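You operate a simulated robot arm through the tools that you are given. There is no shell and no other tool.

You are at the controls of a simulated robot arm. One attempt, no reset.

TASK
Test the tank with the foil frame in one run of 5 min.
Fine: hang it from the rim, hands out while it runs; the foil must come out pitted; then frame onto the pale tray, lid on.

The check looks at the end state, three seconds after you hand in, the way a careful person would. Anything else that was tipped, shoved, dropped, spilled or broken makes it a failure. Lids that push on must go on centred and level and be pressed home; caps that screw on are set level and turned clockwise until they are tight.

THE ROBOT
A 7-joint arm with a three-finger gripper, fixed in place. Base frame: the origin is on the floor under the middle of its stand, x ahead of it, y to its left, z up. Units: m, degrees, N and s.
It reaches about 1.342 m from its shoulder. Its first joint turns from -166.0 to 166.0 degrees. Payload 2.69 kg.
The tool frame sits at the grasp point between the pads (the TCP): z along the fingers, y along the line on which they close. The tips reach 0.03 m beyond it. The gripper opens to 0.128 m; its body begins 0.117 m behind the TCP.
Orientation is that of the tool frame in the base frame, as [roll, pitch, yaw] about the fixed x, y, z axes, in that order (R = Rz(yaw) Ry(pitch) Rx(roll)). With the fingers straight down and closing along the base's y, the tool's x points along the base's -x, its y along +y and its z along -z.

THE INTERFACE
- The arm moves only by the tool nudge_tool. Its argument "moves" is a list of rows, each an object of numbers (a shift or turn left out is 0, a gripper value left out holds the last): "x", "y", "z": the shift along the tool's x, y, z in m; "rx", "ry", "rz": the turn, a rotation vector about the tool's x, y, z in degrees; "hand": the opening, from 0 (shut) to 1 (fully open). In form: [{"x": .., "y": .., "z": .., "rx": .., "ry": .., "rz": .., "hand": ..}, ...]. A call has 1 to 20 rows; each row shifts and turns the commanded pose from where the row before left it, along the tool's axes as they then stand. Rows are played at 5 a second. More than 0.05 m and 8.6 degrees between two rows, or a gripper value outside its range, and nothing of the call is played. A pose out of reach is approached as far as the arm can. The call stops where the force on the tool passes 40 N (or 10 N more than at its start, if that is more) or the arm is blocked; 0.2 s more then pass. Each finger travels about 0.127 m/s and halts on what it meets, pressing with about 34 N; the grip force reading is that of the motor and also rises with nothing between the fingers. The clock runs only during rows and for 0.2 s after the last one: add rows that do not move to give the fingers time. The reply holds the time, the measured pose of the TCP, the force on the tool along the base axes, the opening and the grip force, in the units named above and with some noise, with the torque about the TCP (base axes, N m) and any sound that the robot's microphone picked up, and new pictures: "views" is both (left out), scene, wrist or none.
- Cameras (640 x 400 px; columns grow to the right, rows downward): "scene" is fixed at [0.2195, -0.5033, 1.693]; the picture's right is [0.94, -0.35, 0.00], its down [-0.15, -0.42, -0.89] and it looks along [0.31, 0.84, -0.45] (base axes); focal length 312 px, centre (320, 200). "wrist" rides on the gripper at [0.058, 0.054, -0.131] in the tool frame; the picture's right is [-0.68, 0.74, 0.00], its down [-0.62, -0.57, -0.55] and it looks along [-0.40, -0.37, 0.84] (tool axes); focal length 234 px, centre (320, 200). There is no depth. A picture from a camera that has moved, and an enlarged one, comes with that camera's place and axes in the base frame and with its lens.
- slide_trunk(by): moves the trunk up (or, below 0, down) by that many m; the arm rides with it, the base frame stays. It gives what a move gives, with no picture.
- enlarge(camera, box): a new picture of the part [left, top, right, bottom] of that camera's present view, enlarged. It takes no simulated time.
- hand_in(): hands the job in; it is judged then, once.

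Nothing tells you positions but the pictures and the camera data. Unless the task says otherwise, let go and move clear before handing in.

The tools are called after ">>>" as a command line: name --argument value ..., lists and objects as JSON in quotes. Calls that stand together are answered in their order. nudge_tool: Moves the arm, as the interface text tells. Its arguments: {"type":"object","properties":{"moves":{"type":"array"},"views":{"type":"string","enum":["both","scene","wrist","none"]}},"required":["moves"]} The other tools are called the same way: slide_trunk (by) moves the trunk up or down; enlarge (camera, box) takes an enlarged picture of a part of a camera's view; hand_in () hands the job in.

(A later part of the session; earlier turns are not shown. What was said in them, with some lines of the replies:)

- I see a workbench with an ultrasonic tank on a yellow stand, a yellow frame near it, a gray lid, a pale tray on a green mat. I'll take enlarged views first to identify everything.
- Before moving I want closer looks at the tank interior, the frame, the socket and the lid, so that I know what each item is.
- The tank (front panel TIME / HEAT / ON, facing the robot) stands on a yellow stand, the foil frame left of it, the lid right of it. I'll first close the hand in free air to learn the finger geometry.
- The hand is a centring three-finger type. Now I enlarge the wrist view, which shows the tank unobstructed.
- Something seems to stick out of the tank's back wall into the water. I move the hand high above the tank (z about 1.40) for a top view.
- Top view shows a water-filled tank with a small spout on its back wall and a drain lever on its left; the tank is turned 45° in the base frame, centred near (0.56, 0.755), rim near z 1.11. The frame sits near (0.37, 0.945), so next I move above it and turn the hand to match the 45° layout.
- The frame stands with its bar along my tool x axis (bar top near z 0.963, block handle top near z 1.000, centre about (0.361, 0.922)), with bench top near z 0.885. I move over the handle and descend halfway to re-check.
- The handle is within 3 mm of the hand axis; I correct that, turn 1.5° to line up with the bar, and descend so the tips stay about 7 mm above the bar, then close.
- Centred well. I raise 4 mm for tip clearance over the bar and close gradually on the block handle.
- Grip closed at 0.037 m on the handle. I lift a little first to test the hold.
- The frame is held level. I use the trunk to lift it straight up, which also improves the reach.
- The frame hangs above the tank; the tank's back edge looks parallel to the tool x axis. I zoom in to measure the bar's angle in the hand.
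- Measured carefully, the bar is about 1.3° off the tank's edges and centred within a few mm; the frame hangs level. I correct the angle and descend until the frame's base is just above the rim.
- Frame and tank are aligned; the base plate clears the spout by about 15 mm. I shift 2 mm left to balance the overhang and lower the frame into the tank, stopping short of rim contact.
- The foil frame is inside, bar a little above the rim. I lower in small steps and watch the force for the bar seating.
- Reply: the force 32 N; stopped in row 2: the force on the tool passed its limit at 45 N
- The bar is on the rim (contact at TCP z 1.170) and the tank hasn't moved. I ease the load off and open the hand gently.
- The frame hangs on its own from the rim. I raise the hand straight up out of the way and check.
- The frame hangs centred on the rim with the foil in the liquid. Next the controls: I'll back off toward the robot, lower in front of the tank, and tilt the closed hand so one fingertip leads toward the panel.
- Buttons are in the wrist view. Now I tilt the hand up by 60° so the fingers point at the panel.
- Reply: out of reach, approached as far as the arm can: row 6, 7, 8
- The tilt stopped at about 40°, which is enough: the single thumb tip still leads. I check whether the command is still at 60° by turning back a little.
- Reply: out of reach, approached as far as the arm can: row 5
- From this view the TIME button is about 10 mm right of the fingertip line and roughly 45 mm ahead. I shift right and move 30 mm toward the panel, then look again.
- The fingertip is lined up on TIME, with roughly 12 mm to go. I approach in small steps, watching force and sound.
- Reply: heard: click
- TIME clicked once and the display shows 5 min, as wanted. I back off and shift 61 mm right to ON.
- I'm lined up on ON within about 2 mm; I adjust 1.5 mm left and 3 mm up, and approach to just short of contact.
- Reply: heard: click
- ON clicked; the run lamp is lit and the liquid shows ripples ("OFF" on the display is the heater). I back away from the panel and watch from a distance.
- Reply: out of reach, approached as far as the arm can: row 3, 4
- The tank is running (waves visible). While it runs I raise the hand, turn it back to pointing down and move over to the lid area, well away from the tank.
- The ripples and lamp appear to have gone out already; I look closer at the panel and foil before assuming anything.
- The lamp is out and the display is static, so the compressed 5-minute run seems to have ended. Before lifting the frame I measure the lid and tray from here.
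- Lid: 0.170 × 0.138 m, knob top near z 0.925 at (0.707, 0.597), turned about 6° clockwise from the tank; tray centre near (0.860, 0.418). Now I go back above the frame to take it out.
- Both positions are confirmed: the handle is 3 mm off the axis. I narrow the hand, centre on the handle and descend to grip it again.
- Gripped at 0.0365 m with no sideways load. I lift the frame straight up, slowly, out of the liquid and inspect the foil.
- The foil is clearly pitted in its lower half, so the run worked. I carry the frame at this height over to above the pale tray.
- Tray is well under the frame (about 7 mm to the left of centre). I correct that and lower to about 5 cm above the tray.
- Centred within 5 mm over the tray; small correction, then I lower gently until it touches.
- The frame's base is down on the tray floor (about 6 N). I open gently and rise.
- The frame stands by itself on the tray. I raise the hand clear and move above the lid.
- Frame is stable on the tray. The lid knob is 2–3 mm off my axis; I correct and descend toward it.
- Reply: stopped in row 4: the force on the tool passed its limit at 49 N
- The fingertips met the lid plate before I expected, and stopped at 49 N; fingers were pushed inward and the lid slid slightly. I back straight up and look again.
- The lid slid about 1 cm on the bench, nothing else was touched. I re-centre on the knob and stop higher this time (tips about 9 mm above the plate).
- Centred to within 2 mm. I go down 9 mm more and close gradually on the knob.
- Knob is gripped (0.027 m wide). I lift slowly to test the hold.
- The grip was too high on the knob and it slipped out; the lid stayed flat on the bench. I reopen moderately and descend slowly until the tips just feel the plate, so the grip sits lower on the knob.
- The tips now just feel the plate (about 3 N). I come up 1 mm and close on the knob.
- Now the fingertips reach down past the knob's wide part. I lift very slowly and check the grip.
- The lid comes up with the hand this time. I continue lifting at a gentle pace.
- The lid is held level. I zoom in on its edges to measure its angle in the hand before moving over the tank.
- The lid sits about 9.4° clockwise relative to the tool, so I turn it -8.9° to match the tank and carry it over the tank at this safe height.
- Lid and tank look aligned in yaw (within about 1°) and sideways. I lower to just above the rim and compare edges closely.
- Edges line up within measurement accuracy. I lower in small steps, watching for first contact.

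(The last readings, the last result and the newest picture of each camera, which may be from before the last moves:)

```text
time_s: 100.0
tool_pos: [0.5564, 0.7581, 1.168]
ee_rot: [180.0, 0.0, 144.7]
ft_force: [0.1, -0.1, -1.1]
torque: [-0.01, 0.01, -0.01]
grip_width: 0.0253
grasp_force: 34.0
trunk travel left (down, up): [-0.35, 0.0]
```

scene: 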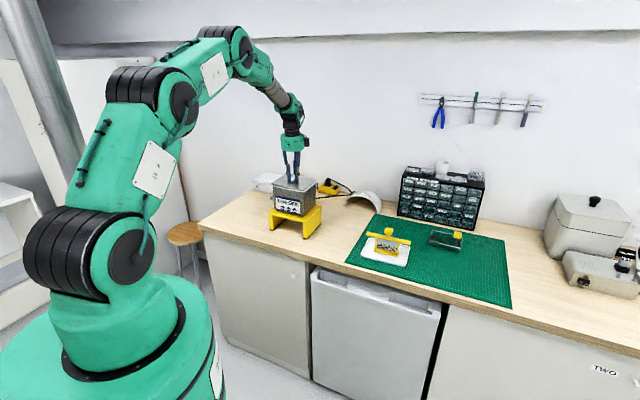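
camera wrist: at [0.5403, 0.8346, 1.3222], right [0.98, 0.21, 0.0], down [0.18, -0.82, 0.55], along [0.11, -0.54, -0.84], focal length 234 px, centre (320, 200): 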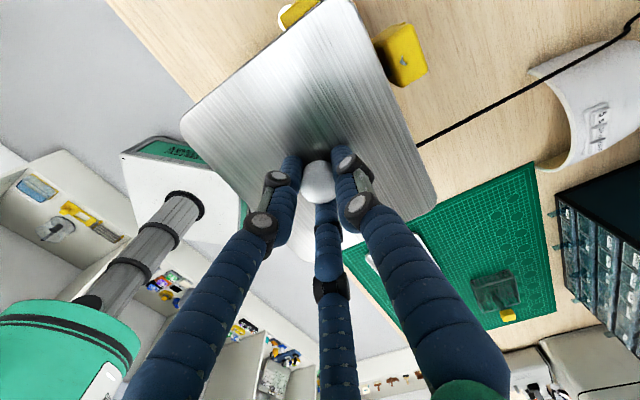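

>>> nudge_tool --moves '[{"z": 0.0015}, {}]' --views "scene"

>>> enlarge --camera "scene" --box '[270, 160, 322, 200]'

```text
time_s: 100.6
tool_pos: [0.558, 0.759, 1.1679]
ee_rot: [180.0, 0.0, 144.7]
ft_force: [-0.3, -1.9, 7.7]
torque: [-0.1, 0.07, 0.02]
grip_width: 0.0253
grasp_force: 34.0
trunk travel left (down, up): [-0.35, 0.0]
```

scene: 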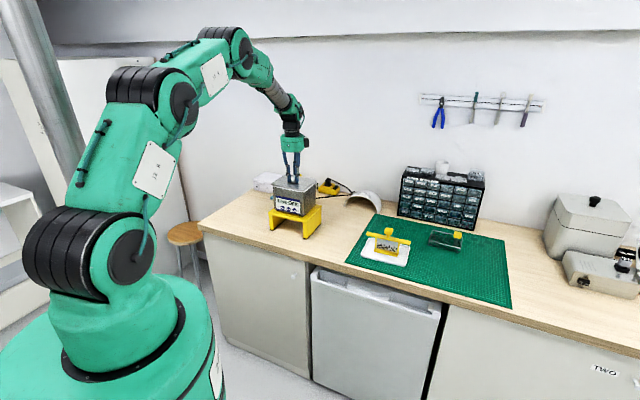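

```text
10.00 times, centred on (296, 180) of scene
camera zoom: at [0.2195, -0.5033, 1.693], right [0.94, -0.35, 0.0], down [-0.15, -0.42, -0.89], along [0.31, 0.84, -0.45], focal length 3116 px, centre (560, 400)
```

zoom: 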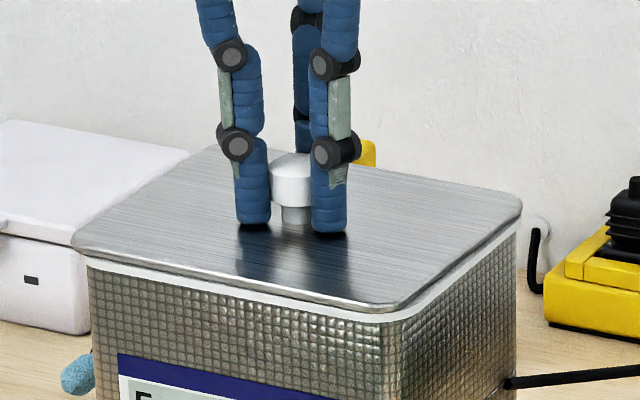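

Contact felt (about 8 N). I zoom in to judge whether the lid is seated flush all around.

>>> enlarge --camera "scene" --box '[270, 178, 302, 198]'

>>> enlarge --camera "scene" --box '[294, 174, 326, 196]'

>>> nudge_tool --moves '[{}]' --views "wrist"

>>> enlarge --camera "wrist" --box '[170, 0, 460, 220]'

```text
16.00 times, centred on (286, 188) of scene
camera zoom: at [0.2195, -0.5033, 1.693], right [0.94, -0.35, 0.0], down [-0.15, -0.42, -0.89], along [0.31, 0.84, -0.45], focal length 4985 px, centre (864, 392)
```

zoom: 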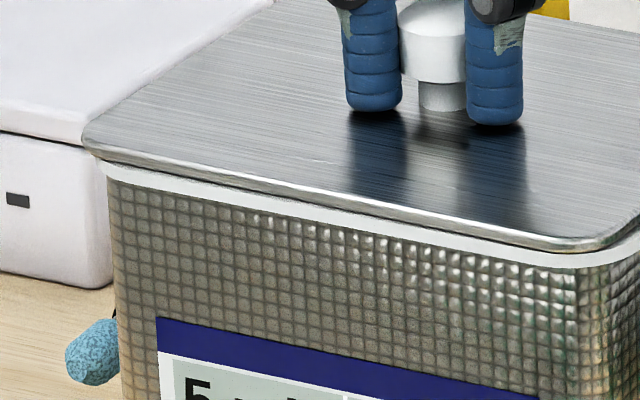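

```text
16.00 times, centred on (310, 185) of scene
camera zoom: at [0.2195, -0.5033, 1.693], right [0.94, -0.35, 0.0], down [-0.15, -0.42, -0.89], along [0.31, 0.84, -0.45], focal length 4985 px, centre (480, 440)
```

zoom: 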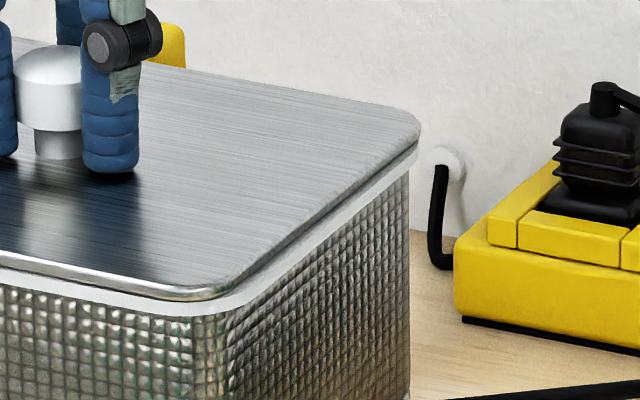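

```text
time_s: 101.0
tool_pos: [0.5568, 0.7591, 1.168]
ee_rot: [-180.0, 0.0, 144.8]
ft_force: [0.3, -0.7, 10.8]
torque: [-0.08, 0.02, -0.01]
grip_width: 0.0251
grasp_force: 33.5
trunk travel left (down, up): [-0.35, 0.0]
camera wrist: at [0.5401, 0.8365, 1.3002], right [0.98, 0.21, 0.0], down [0.18, -0.82, 0.55], along [0.12, -0.54, -0.84], focal length 234 px, centre (320, 200)
```

wrist: 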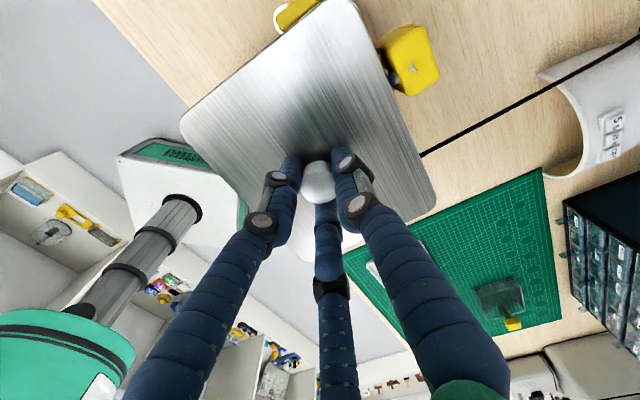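

```text
1.82 times, centred on (315, 110) of wrist
camera zoom: at [0.5401, 0.8365, 1.3002], right [0.98, 0.21, 0.0], down [0.18, -0.82, 0.55], along [0.12, -0.54, -0.84], focal length 426 px, centre (329, 364)
```

zoom: 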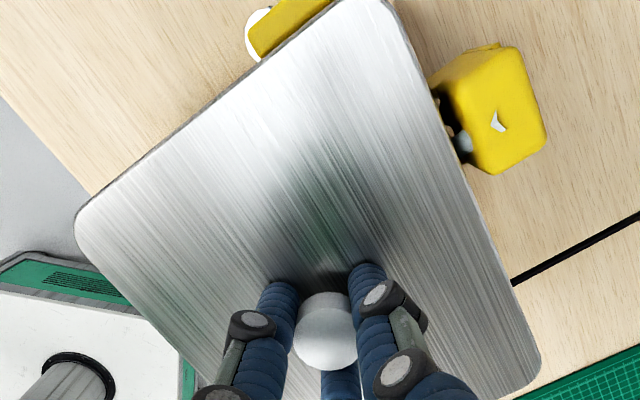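

The lid is flush on the rim, overhanging slightly more on the left than on the right (about 1.5 mm off). I lift 3 mm, shift 1.7 mm right and set it down again.

>>> nudge_tool --moves '[{"z": -0.003}, {"z": -0.002}, {"x": -0.0017, "y": -0.0003}, {}, {"z": 0.002}, {"z": 0.0025}, {}]' --views "scene"

>>> enlarge --camera "scene" --box '[270, 178, 302, 198]'

>>> enlarge --camera "scene" --box '[294, 174, 326, 196]'

```text
time_s: 102.6
tool_pos: [0.5591, 0.7558, 1.1676]
ee_rot: [-179.9, 0.0, 144.8]
ft_force: [-2.3, 2.0, 7.0]
torque: [-0.06, 0.07, -0.01]
grip_width: 0.0255
grasp_force: 33.9
trunk travel left (down, up): [-0.35, 0.0]
```

scene: 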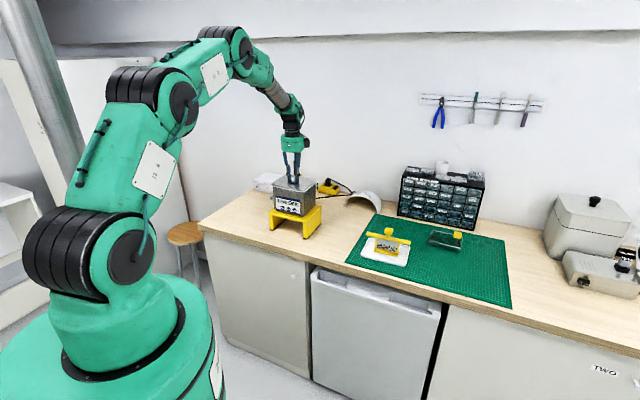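

```text
16.00 times, centred on (286, 188) of scene
camera zoom: at [0.2195, -0.5033, 1.693], right [0.94, -0.35, 0.0], down [-0.15, -0.42, -0.89], along [0.31, 0.84, -0.45], focal length 4985 px, centre (864, 392)
```

zoom: 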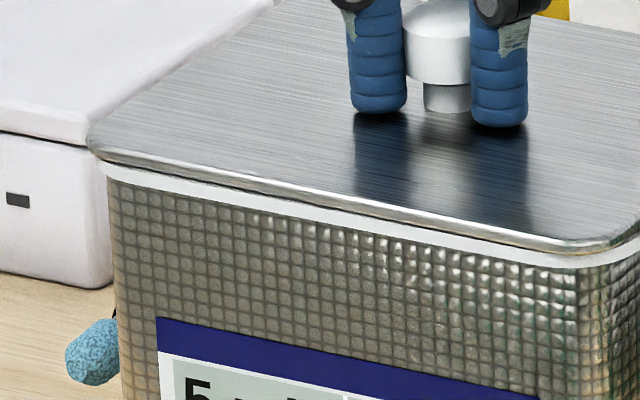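

```text
16.00 times, centred on (310, 185) of scene
camera zoom: at [0.2195, -0.5033, 1.693], right [0.94, -0.35, 0.0], down [-0.15, -0.42, -0.89], along [0.31, 0.84, -0.45], focal length 4985 px, centre (480, 440)
```

zoom: 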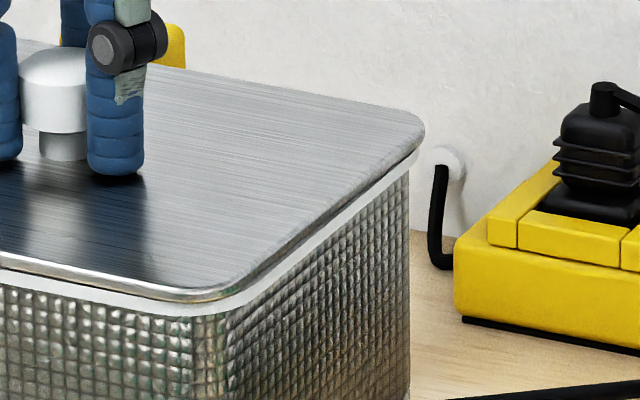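

Now the overhang is even on both sides and the tank has not moved. I press down gently on the knob to seat the lid.

>>> nudge_tool --moves '[{"z": 0.0015}, {"z": 0.0015}, {}]' --views "none"

```text
time_s: 103.4
tool_pos: [0.5585, 0.7558, 1.167]
ee_rot: [179.7, 0.0, 144.8]
ft_force: [-0.2, 1.4, 33.3]
torque: [-0.01, 0.01, -0.01]
grip_width: 0.0254
grasp_force: 33.8
trunk travel left (down, up): [-0.35, 0.0]
```

The lid is firm under 33 N with no further travel, so it's home. I ease off, open the hand gently and rise.

>>> nudge_tool --moves '[{"z": -0.0015}, {"z": -0.0015}, {}, {"hand": 0.24}, {"hand": 0.28}, {"hand": 0.34}, {"hand": 0.42}, {"hand": 0.5}, {}, {}]' --views "both"

>>> enlarge --camera "scene" --box '[265, 150, 330, 205]'

```text
time_s: 105.6
tool_pos: [0.5571, 0.7551, 1.1669]
ee_rot: [-179.9, 0.0, 144.8]
ft_force: [0.4, 0.1, 1.5]
torque: [-0.06, 0.04, 0.0]
grip_width: 0.0635
grasp_force: 0.0
trunk travel left (down, up): [-0.35, 0.0]
camera wrist: at [0.5406, 0.8341, 1.2988], right [0.98, 0.21, 0.0], down [0.18, -0.82, 0.55], along [0.12, -0.54, -0.84], focal length 234 px, centre (320, 200)
```

scene: 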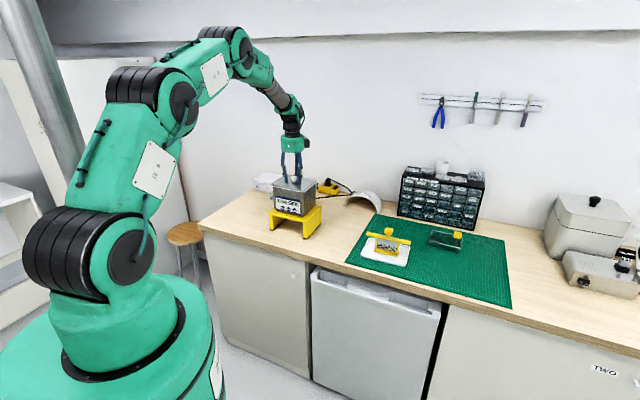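
wrist: 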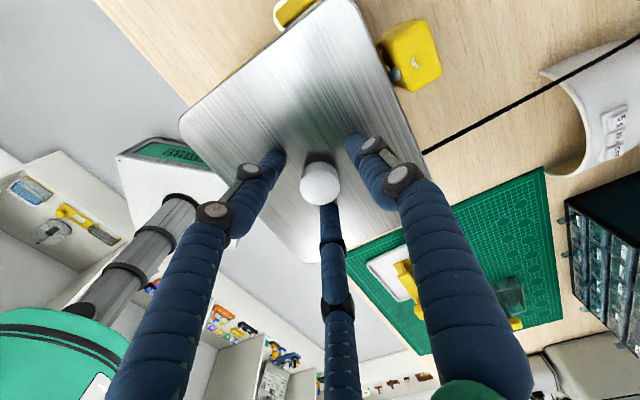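

```text
7.27 times, centred on (298, 178) of scene
camera zoom: at [0.2195, -0.5033, 1.693], right [0.94, -0.35, 0.0], down [-0.15, -0.42, -0.89], along [0.31, 0.84, -0.45], focal length 2266 px, centre (484, 364)
```

zoom: 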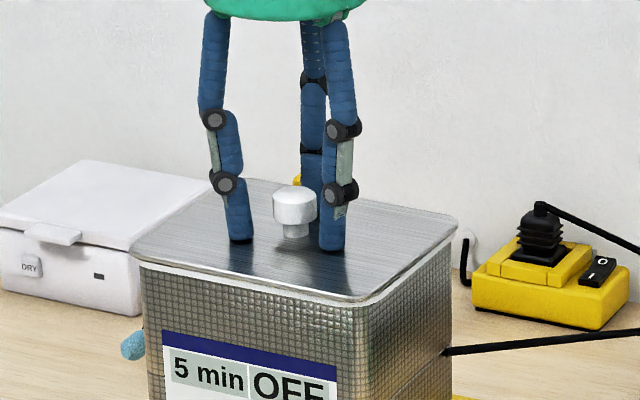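

>>> nudge_tool --moves '[{"z": -0.005}, {"z": -0.015}, {"z": -0.03}, {"z": -0.04}, {"z": -0.04}, {}, {}]' --views "both"

>>> enlarge --camera "scene" --box '[265, 165, 330, 220]'

>>> enlarge --camera "wrist" --box '[180, 0, 430, 200]'

```text
time_s: 107.2
tool_pos: [0.5608, 0.7565, 1.2956]
ee_rot: [-179.8, 0.0, 144.8]
ft_force: [-0.5, 1.0, 0.0]
torque: [-0.01, 0.04, 0.02]
grip_width: 0.0639
grasp_force: 0.1
trunk travel left (down, up): [-0.35, 0.0]
camera wrist: at [0.5435, 0.8344, 1.4278], right [0.98, 0.21, 0.0], down [0.18, -0.82, 0.55], along [0.11, -0.54, -0.84], focal length 234 px, centre (320, 200)
```

scene: 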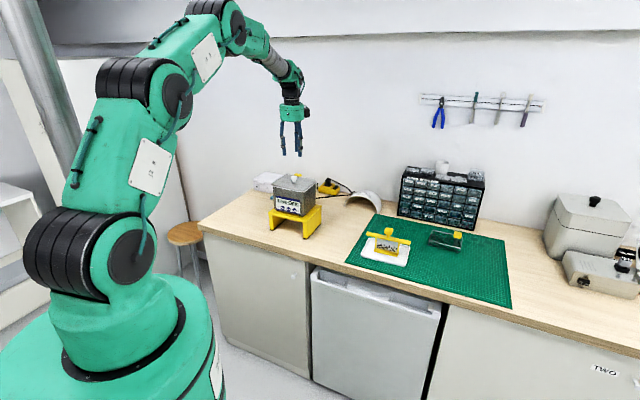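
wrist: 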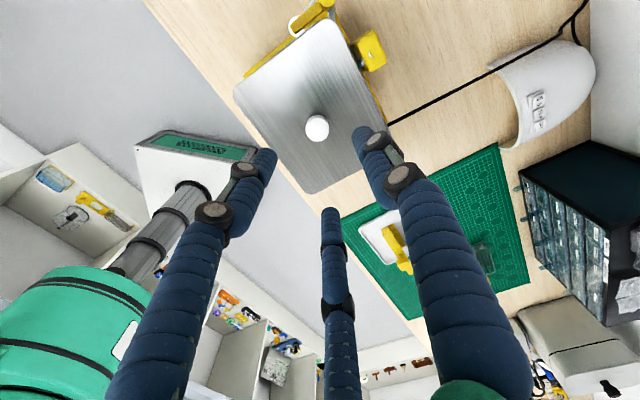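

```text
7.27 times, centred on (298, 192) of scene
camera zoom: at [0.2195, -0.5033, 1.693], right [0.94, -0.35, 0.0], down [-0.15, -0.42, -0.89], along [0.31, 0.84, -0.45], focal length 2266 px, centre (484, 254)
```

zoom: 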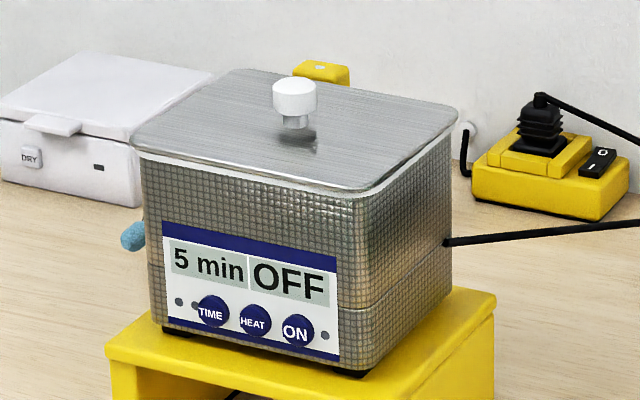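

```text
2.00 times, centred on (305, 100) of wrist
camera zoom: at [0.5435, 0.8344, 1.4278], right [0.98, 0.21, 0.0], down [0.18, -0.82, 0.55], along [0.11, -0.54, -0.84], focal length 468 px, centre (350, 400)
```

zoom: 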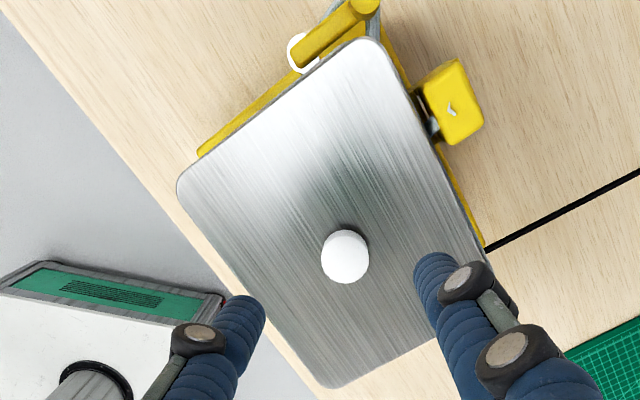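

The lid looks on, level and straight. I verify the front/back centring and flushness with tighter zooms on the rim.

>>> enlarge --camera "scene" --box '[284, 184, 300, 194]'

>>> enlarge --camera "scene" --box '[300, 180, 318, 194]'

>>> enlarge --camera "scene" --box '[270, 178, 286, 190]'

>>> enlarge --camera "scene" --box '[306, 174, 322, 186]'

```text
16.00 times, centred on (292, 189) of scene
camera zoom: at [0.2195, -0.5033, 1.693], right [0.94, -0.35, 0.0], down [-0.15, -0.42, -0.89], along [0.31, 0.84, -0.45], focal length 4985 px, centre (768, 376)
```

zoom: 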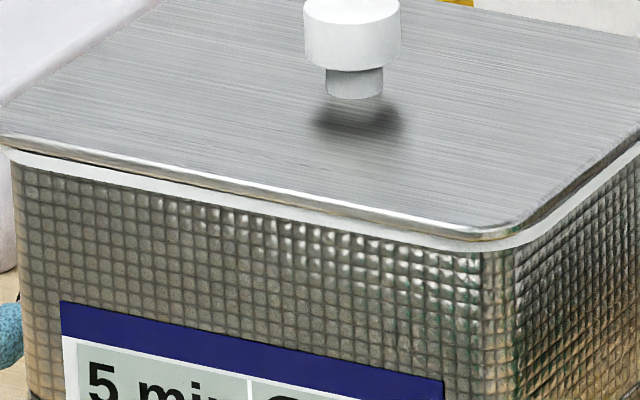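

```text
16.00 times, centred on (309, 187) of scene
camera zoom: at [0.2195, -0.5033, 1.693], right [0.94, -0.35, 0.0], down [-0.15, -0.42, -0.89], along [0.31, 0.84, -0.45], focal length 4985 px, centre (496, 408)
```

zoom: 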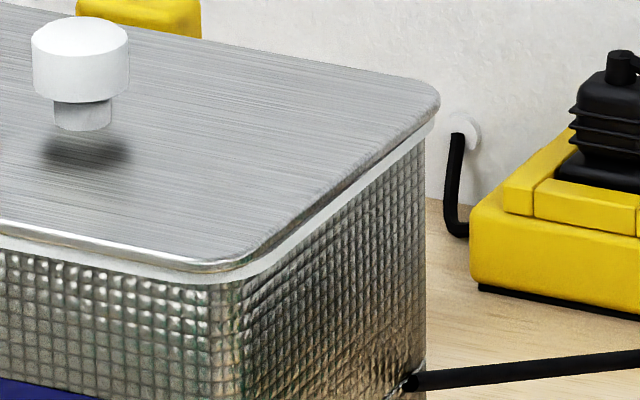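

```text
16.00 times, centred on (278, 184) of scene
camera zoom: at [0.2195, -0.5033, 1.693], right [0.94, -0.35, 0.0], down [-0.15, -0.42, -0.89], along [0.31, 0.84, -0.45], focal length 4985 px, centre (992, 456)
```

zoom: 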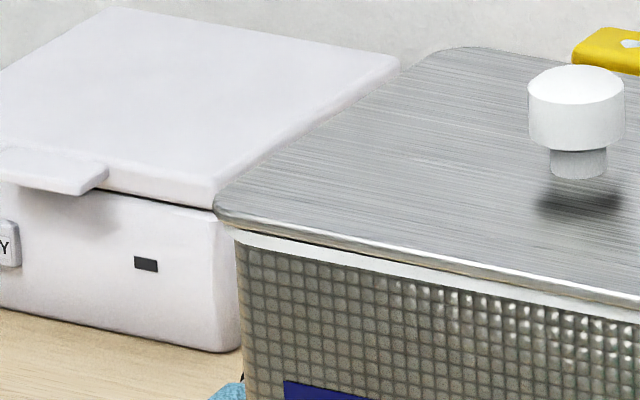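

```text
16.00 times, centred on (314, 180) of scene
camera zoom: at [0.2195, -0.5033, 1.693], right [0.94, -0.35, 0.0], down [-0.15, -0.42, -0.89], along [0.31, 0.84, -0.45], focal length 4985 px, centre (416, 520)
```

zoom: 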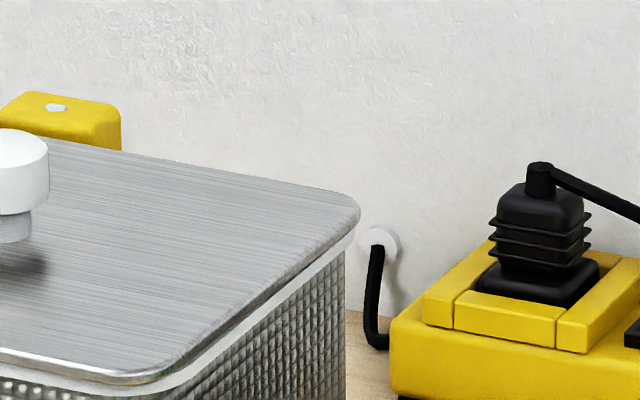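

The lid sits flush with an even margin (within 1–2 mm) and everything else is where it was. I withdraw the hand toward the robot, clear of the bench.

>>> nudge_tool --moves '[{"x": 0.005, "y": -0.03}, {"x": 0.007, "y": -0.042}, {"x": 0.007, "y": -0.042}, {"x": 0.007, "y": -0.042}, {"x": 0.007, "y": -0.042}, {}, {}]' --views "both"

>>> enlarge --camera "scene" --box '[220, 150, 420, 280]'

>>> enlarge --camera "scene" --box '[340, 215, 430, 280]'

```text
time_s: 108.8
tool_pos: [0.4172, 0.6136, 1.2928]
ee_rot: [-179.9, 0.0, 144.9]
ft_force: [0.2, -0.2, -0.3]
torque: [0.0, 0.03, 0.0]
grip_width: 0.064
grasp_force: 0.0
trunk travel left (down, up): [-0.35, 0.0]
camera wrist: at [0.4, 0.6919, 1.4255], right [0.98, 0.21, 0.0], down [0.18, -0.82, 0.55], along [0.11, -0.54, -0.84], focal length 234 px, centre (320, 200)
```

scene: 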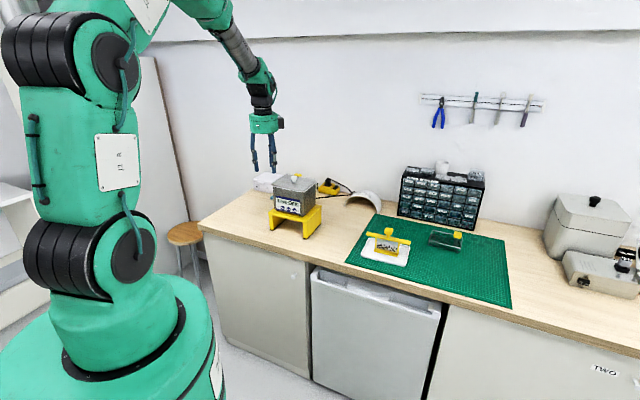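
wrist: 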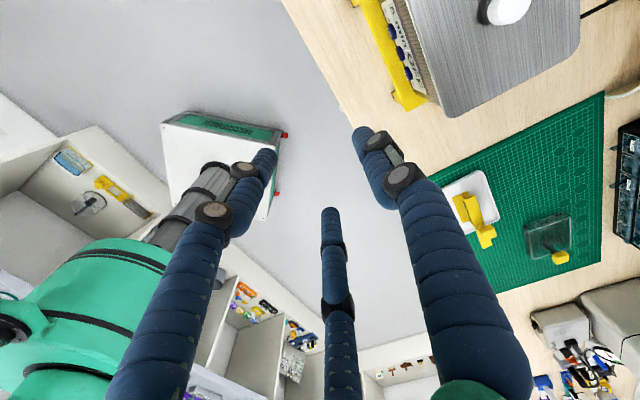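

```text
3.08 times, centred on (320, 215) of scene
camera zoom: at [0.2195, -0.5033, 1.693], right [0.94, -0.35, 0.0], down [-0.15, -0.42, -0.89], along [0.31, 0.84, -0.45], focal length 959 px, centre (320, 154)
```

zoom: 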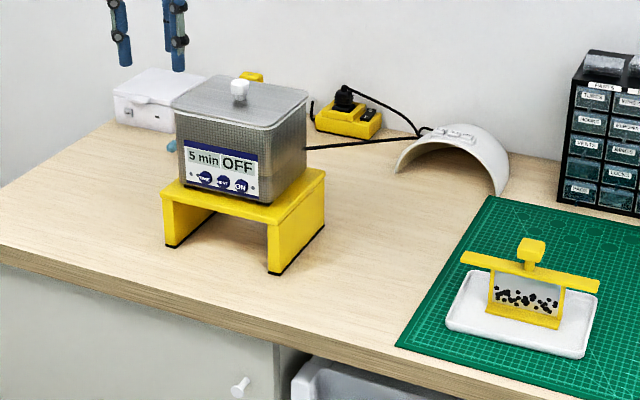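

```text
6.15 times, centred on (385, 248) of scene
camera zoom: at [0.2195, -0.5033, 1.693], right [0.94, -0.35, 0.0], down [-0.15, -0.42, -0.89], along [0.31, 0.84, -0.45], focal length 1917 px, centre (-80, -92)
```

zoom: 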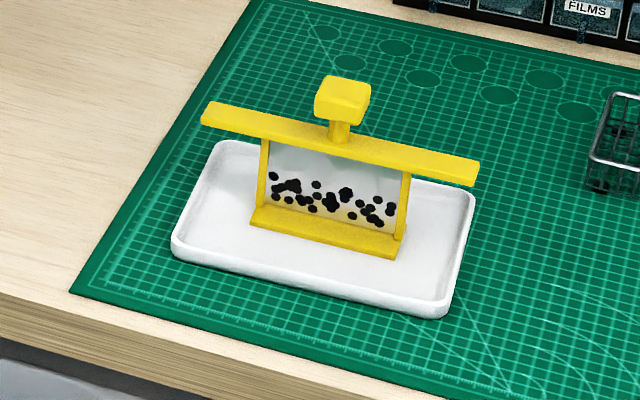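

All done as far as I can see: foil pitted after one 5-minute run, frame standing on the pale tray, lid level and home on the tank, hand clear, nothing else disturbed. I hand in.

>>> hand_in

```text
The job is handed in.
```

I ran the tank once on the 5 min setting with the foil frame hanging from the rim, and the foil came out clearly pitted in its lower half. The frame now stands on the pale tray and the lid is on the tank. I handed the job in; no verdict has come back.

- **Run:** TIME was pressed once, so the display read 5 min. ON was then pressed once, and the lamp lit and the liquid rippled. The hand stayed clear of the tank throughout. The lamp was out again by about 5 s of simulated time. No sound marked the end, so I took it as the full run, compressed, and the pitting supports that.
- **Lid:** It sits level and did not move when pressed down with about 33 N. It is centred to about 1–2 mm, by eye from the camera views.
- **Mishaps:** While fetching the lid, the fingertips met its plate sooner than I expected and pushed it about 1 cm along the bench. My first grip on the knob also slipped, but the lid stayed flat on the bench.
- **Rest of the bench:** The last pictures show nothing else moved, tipped or spilled.
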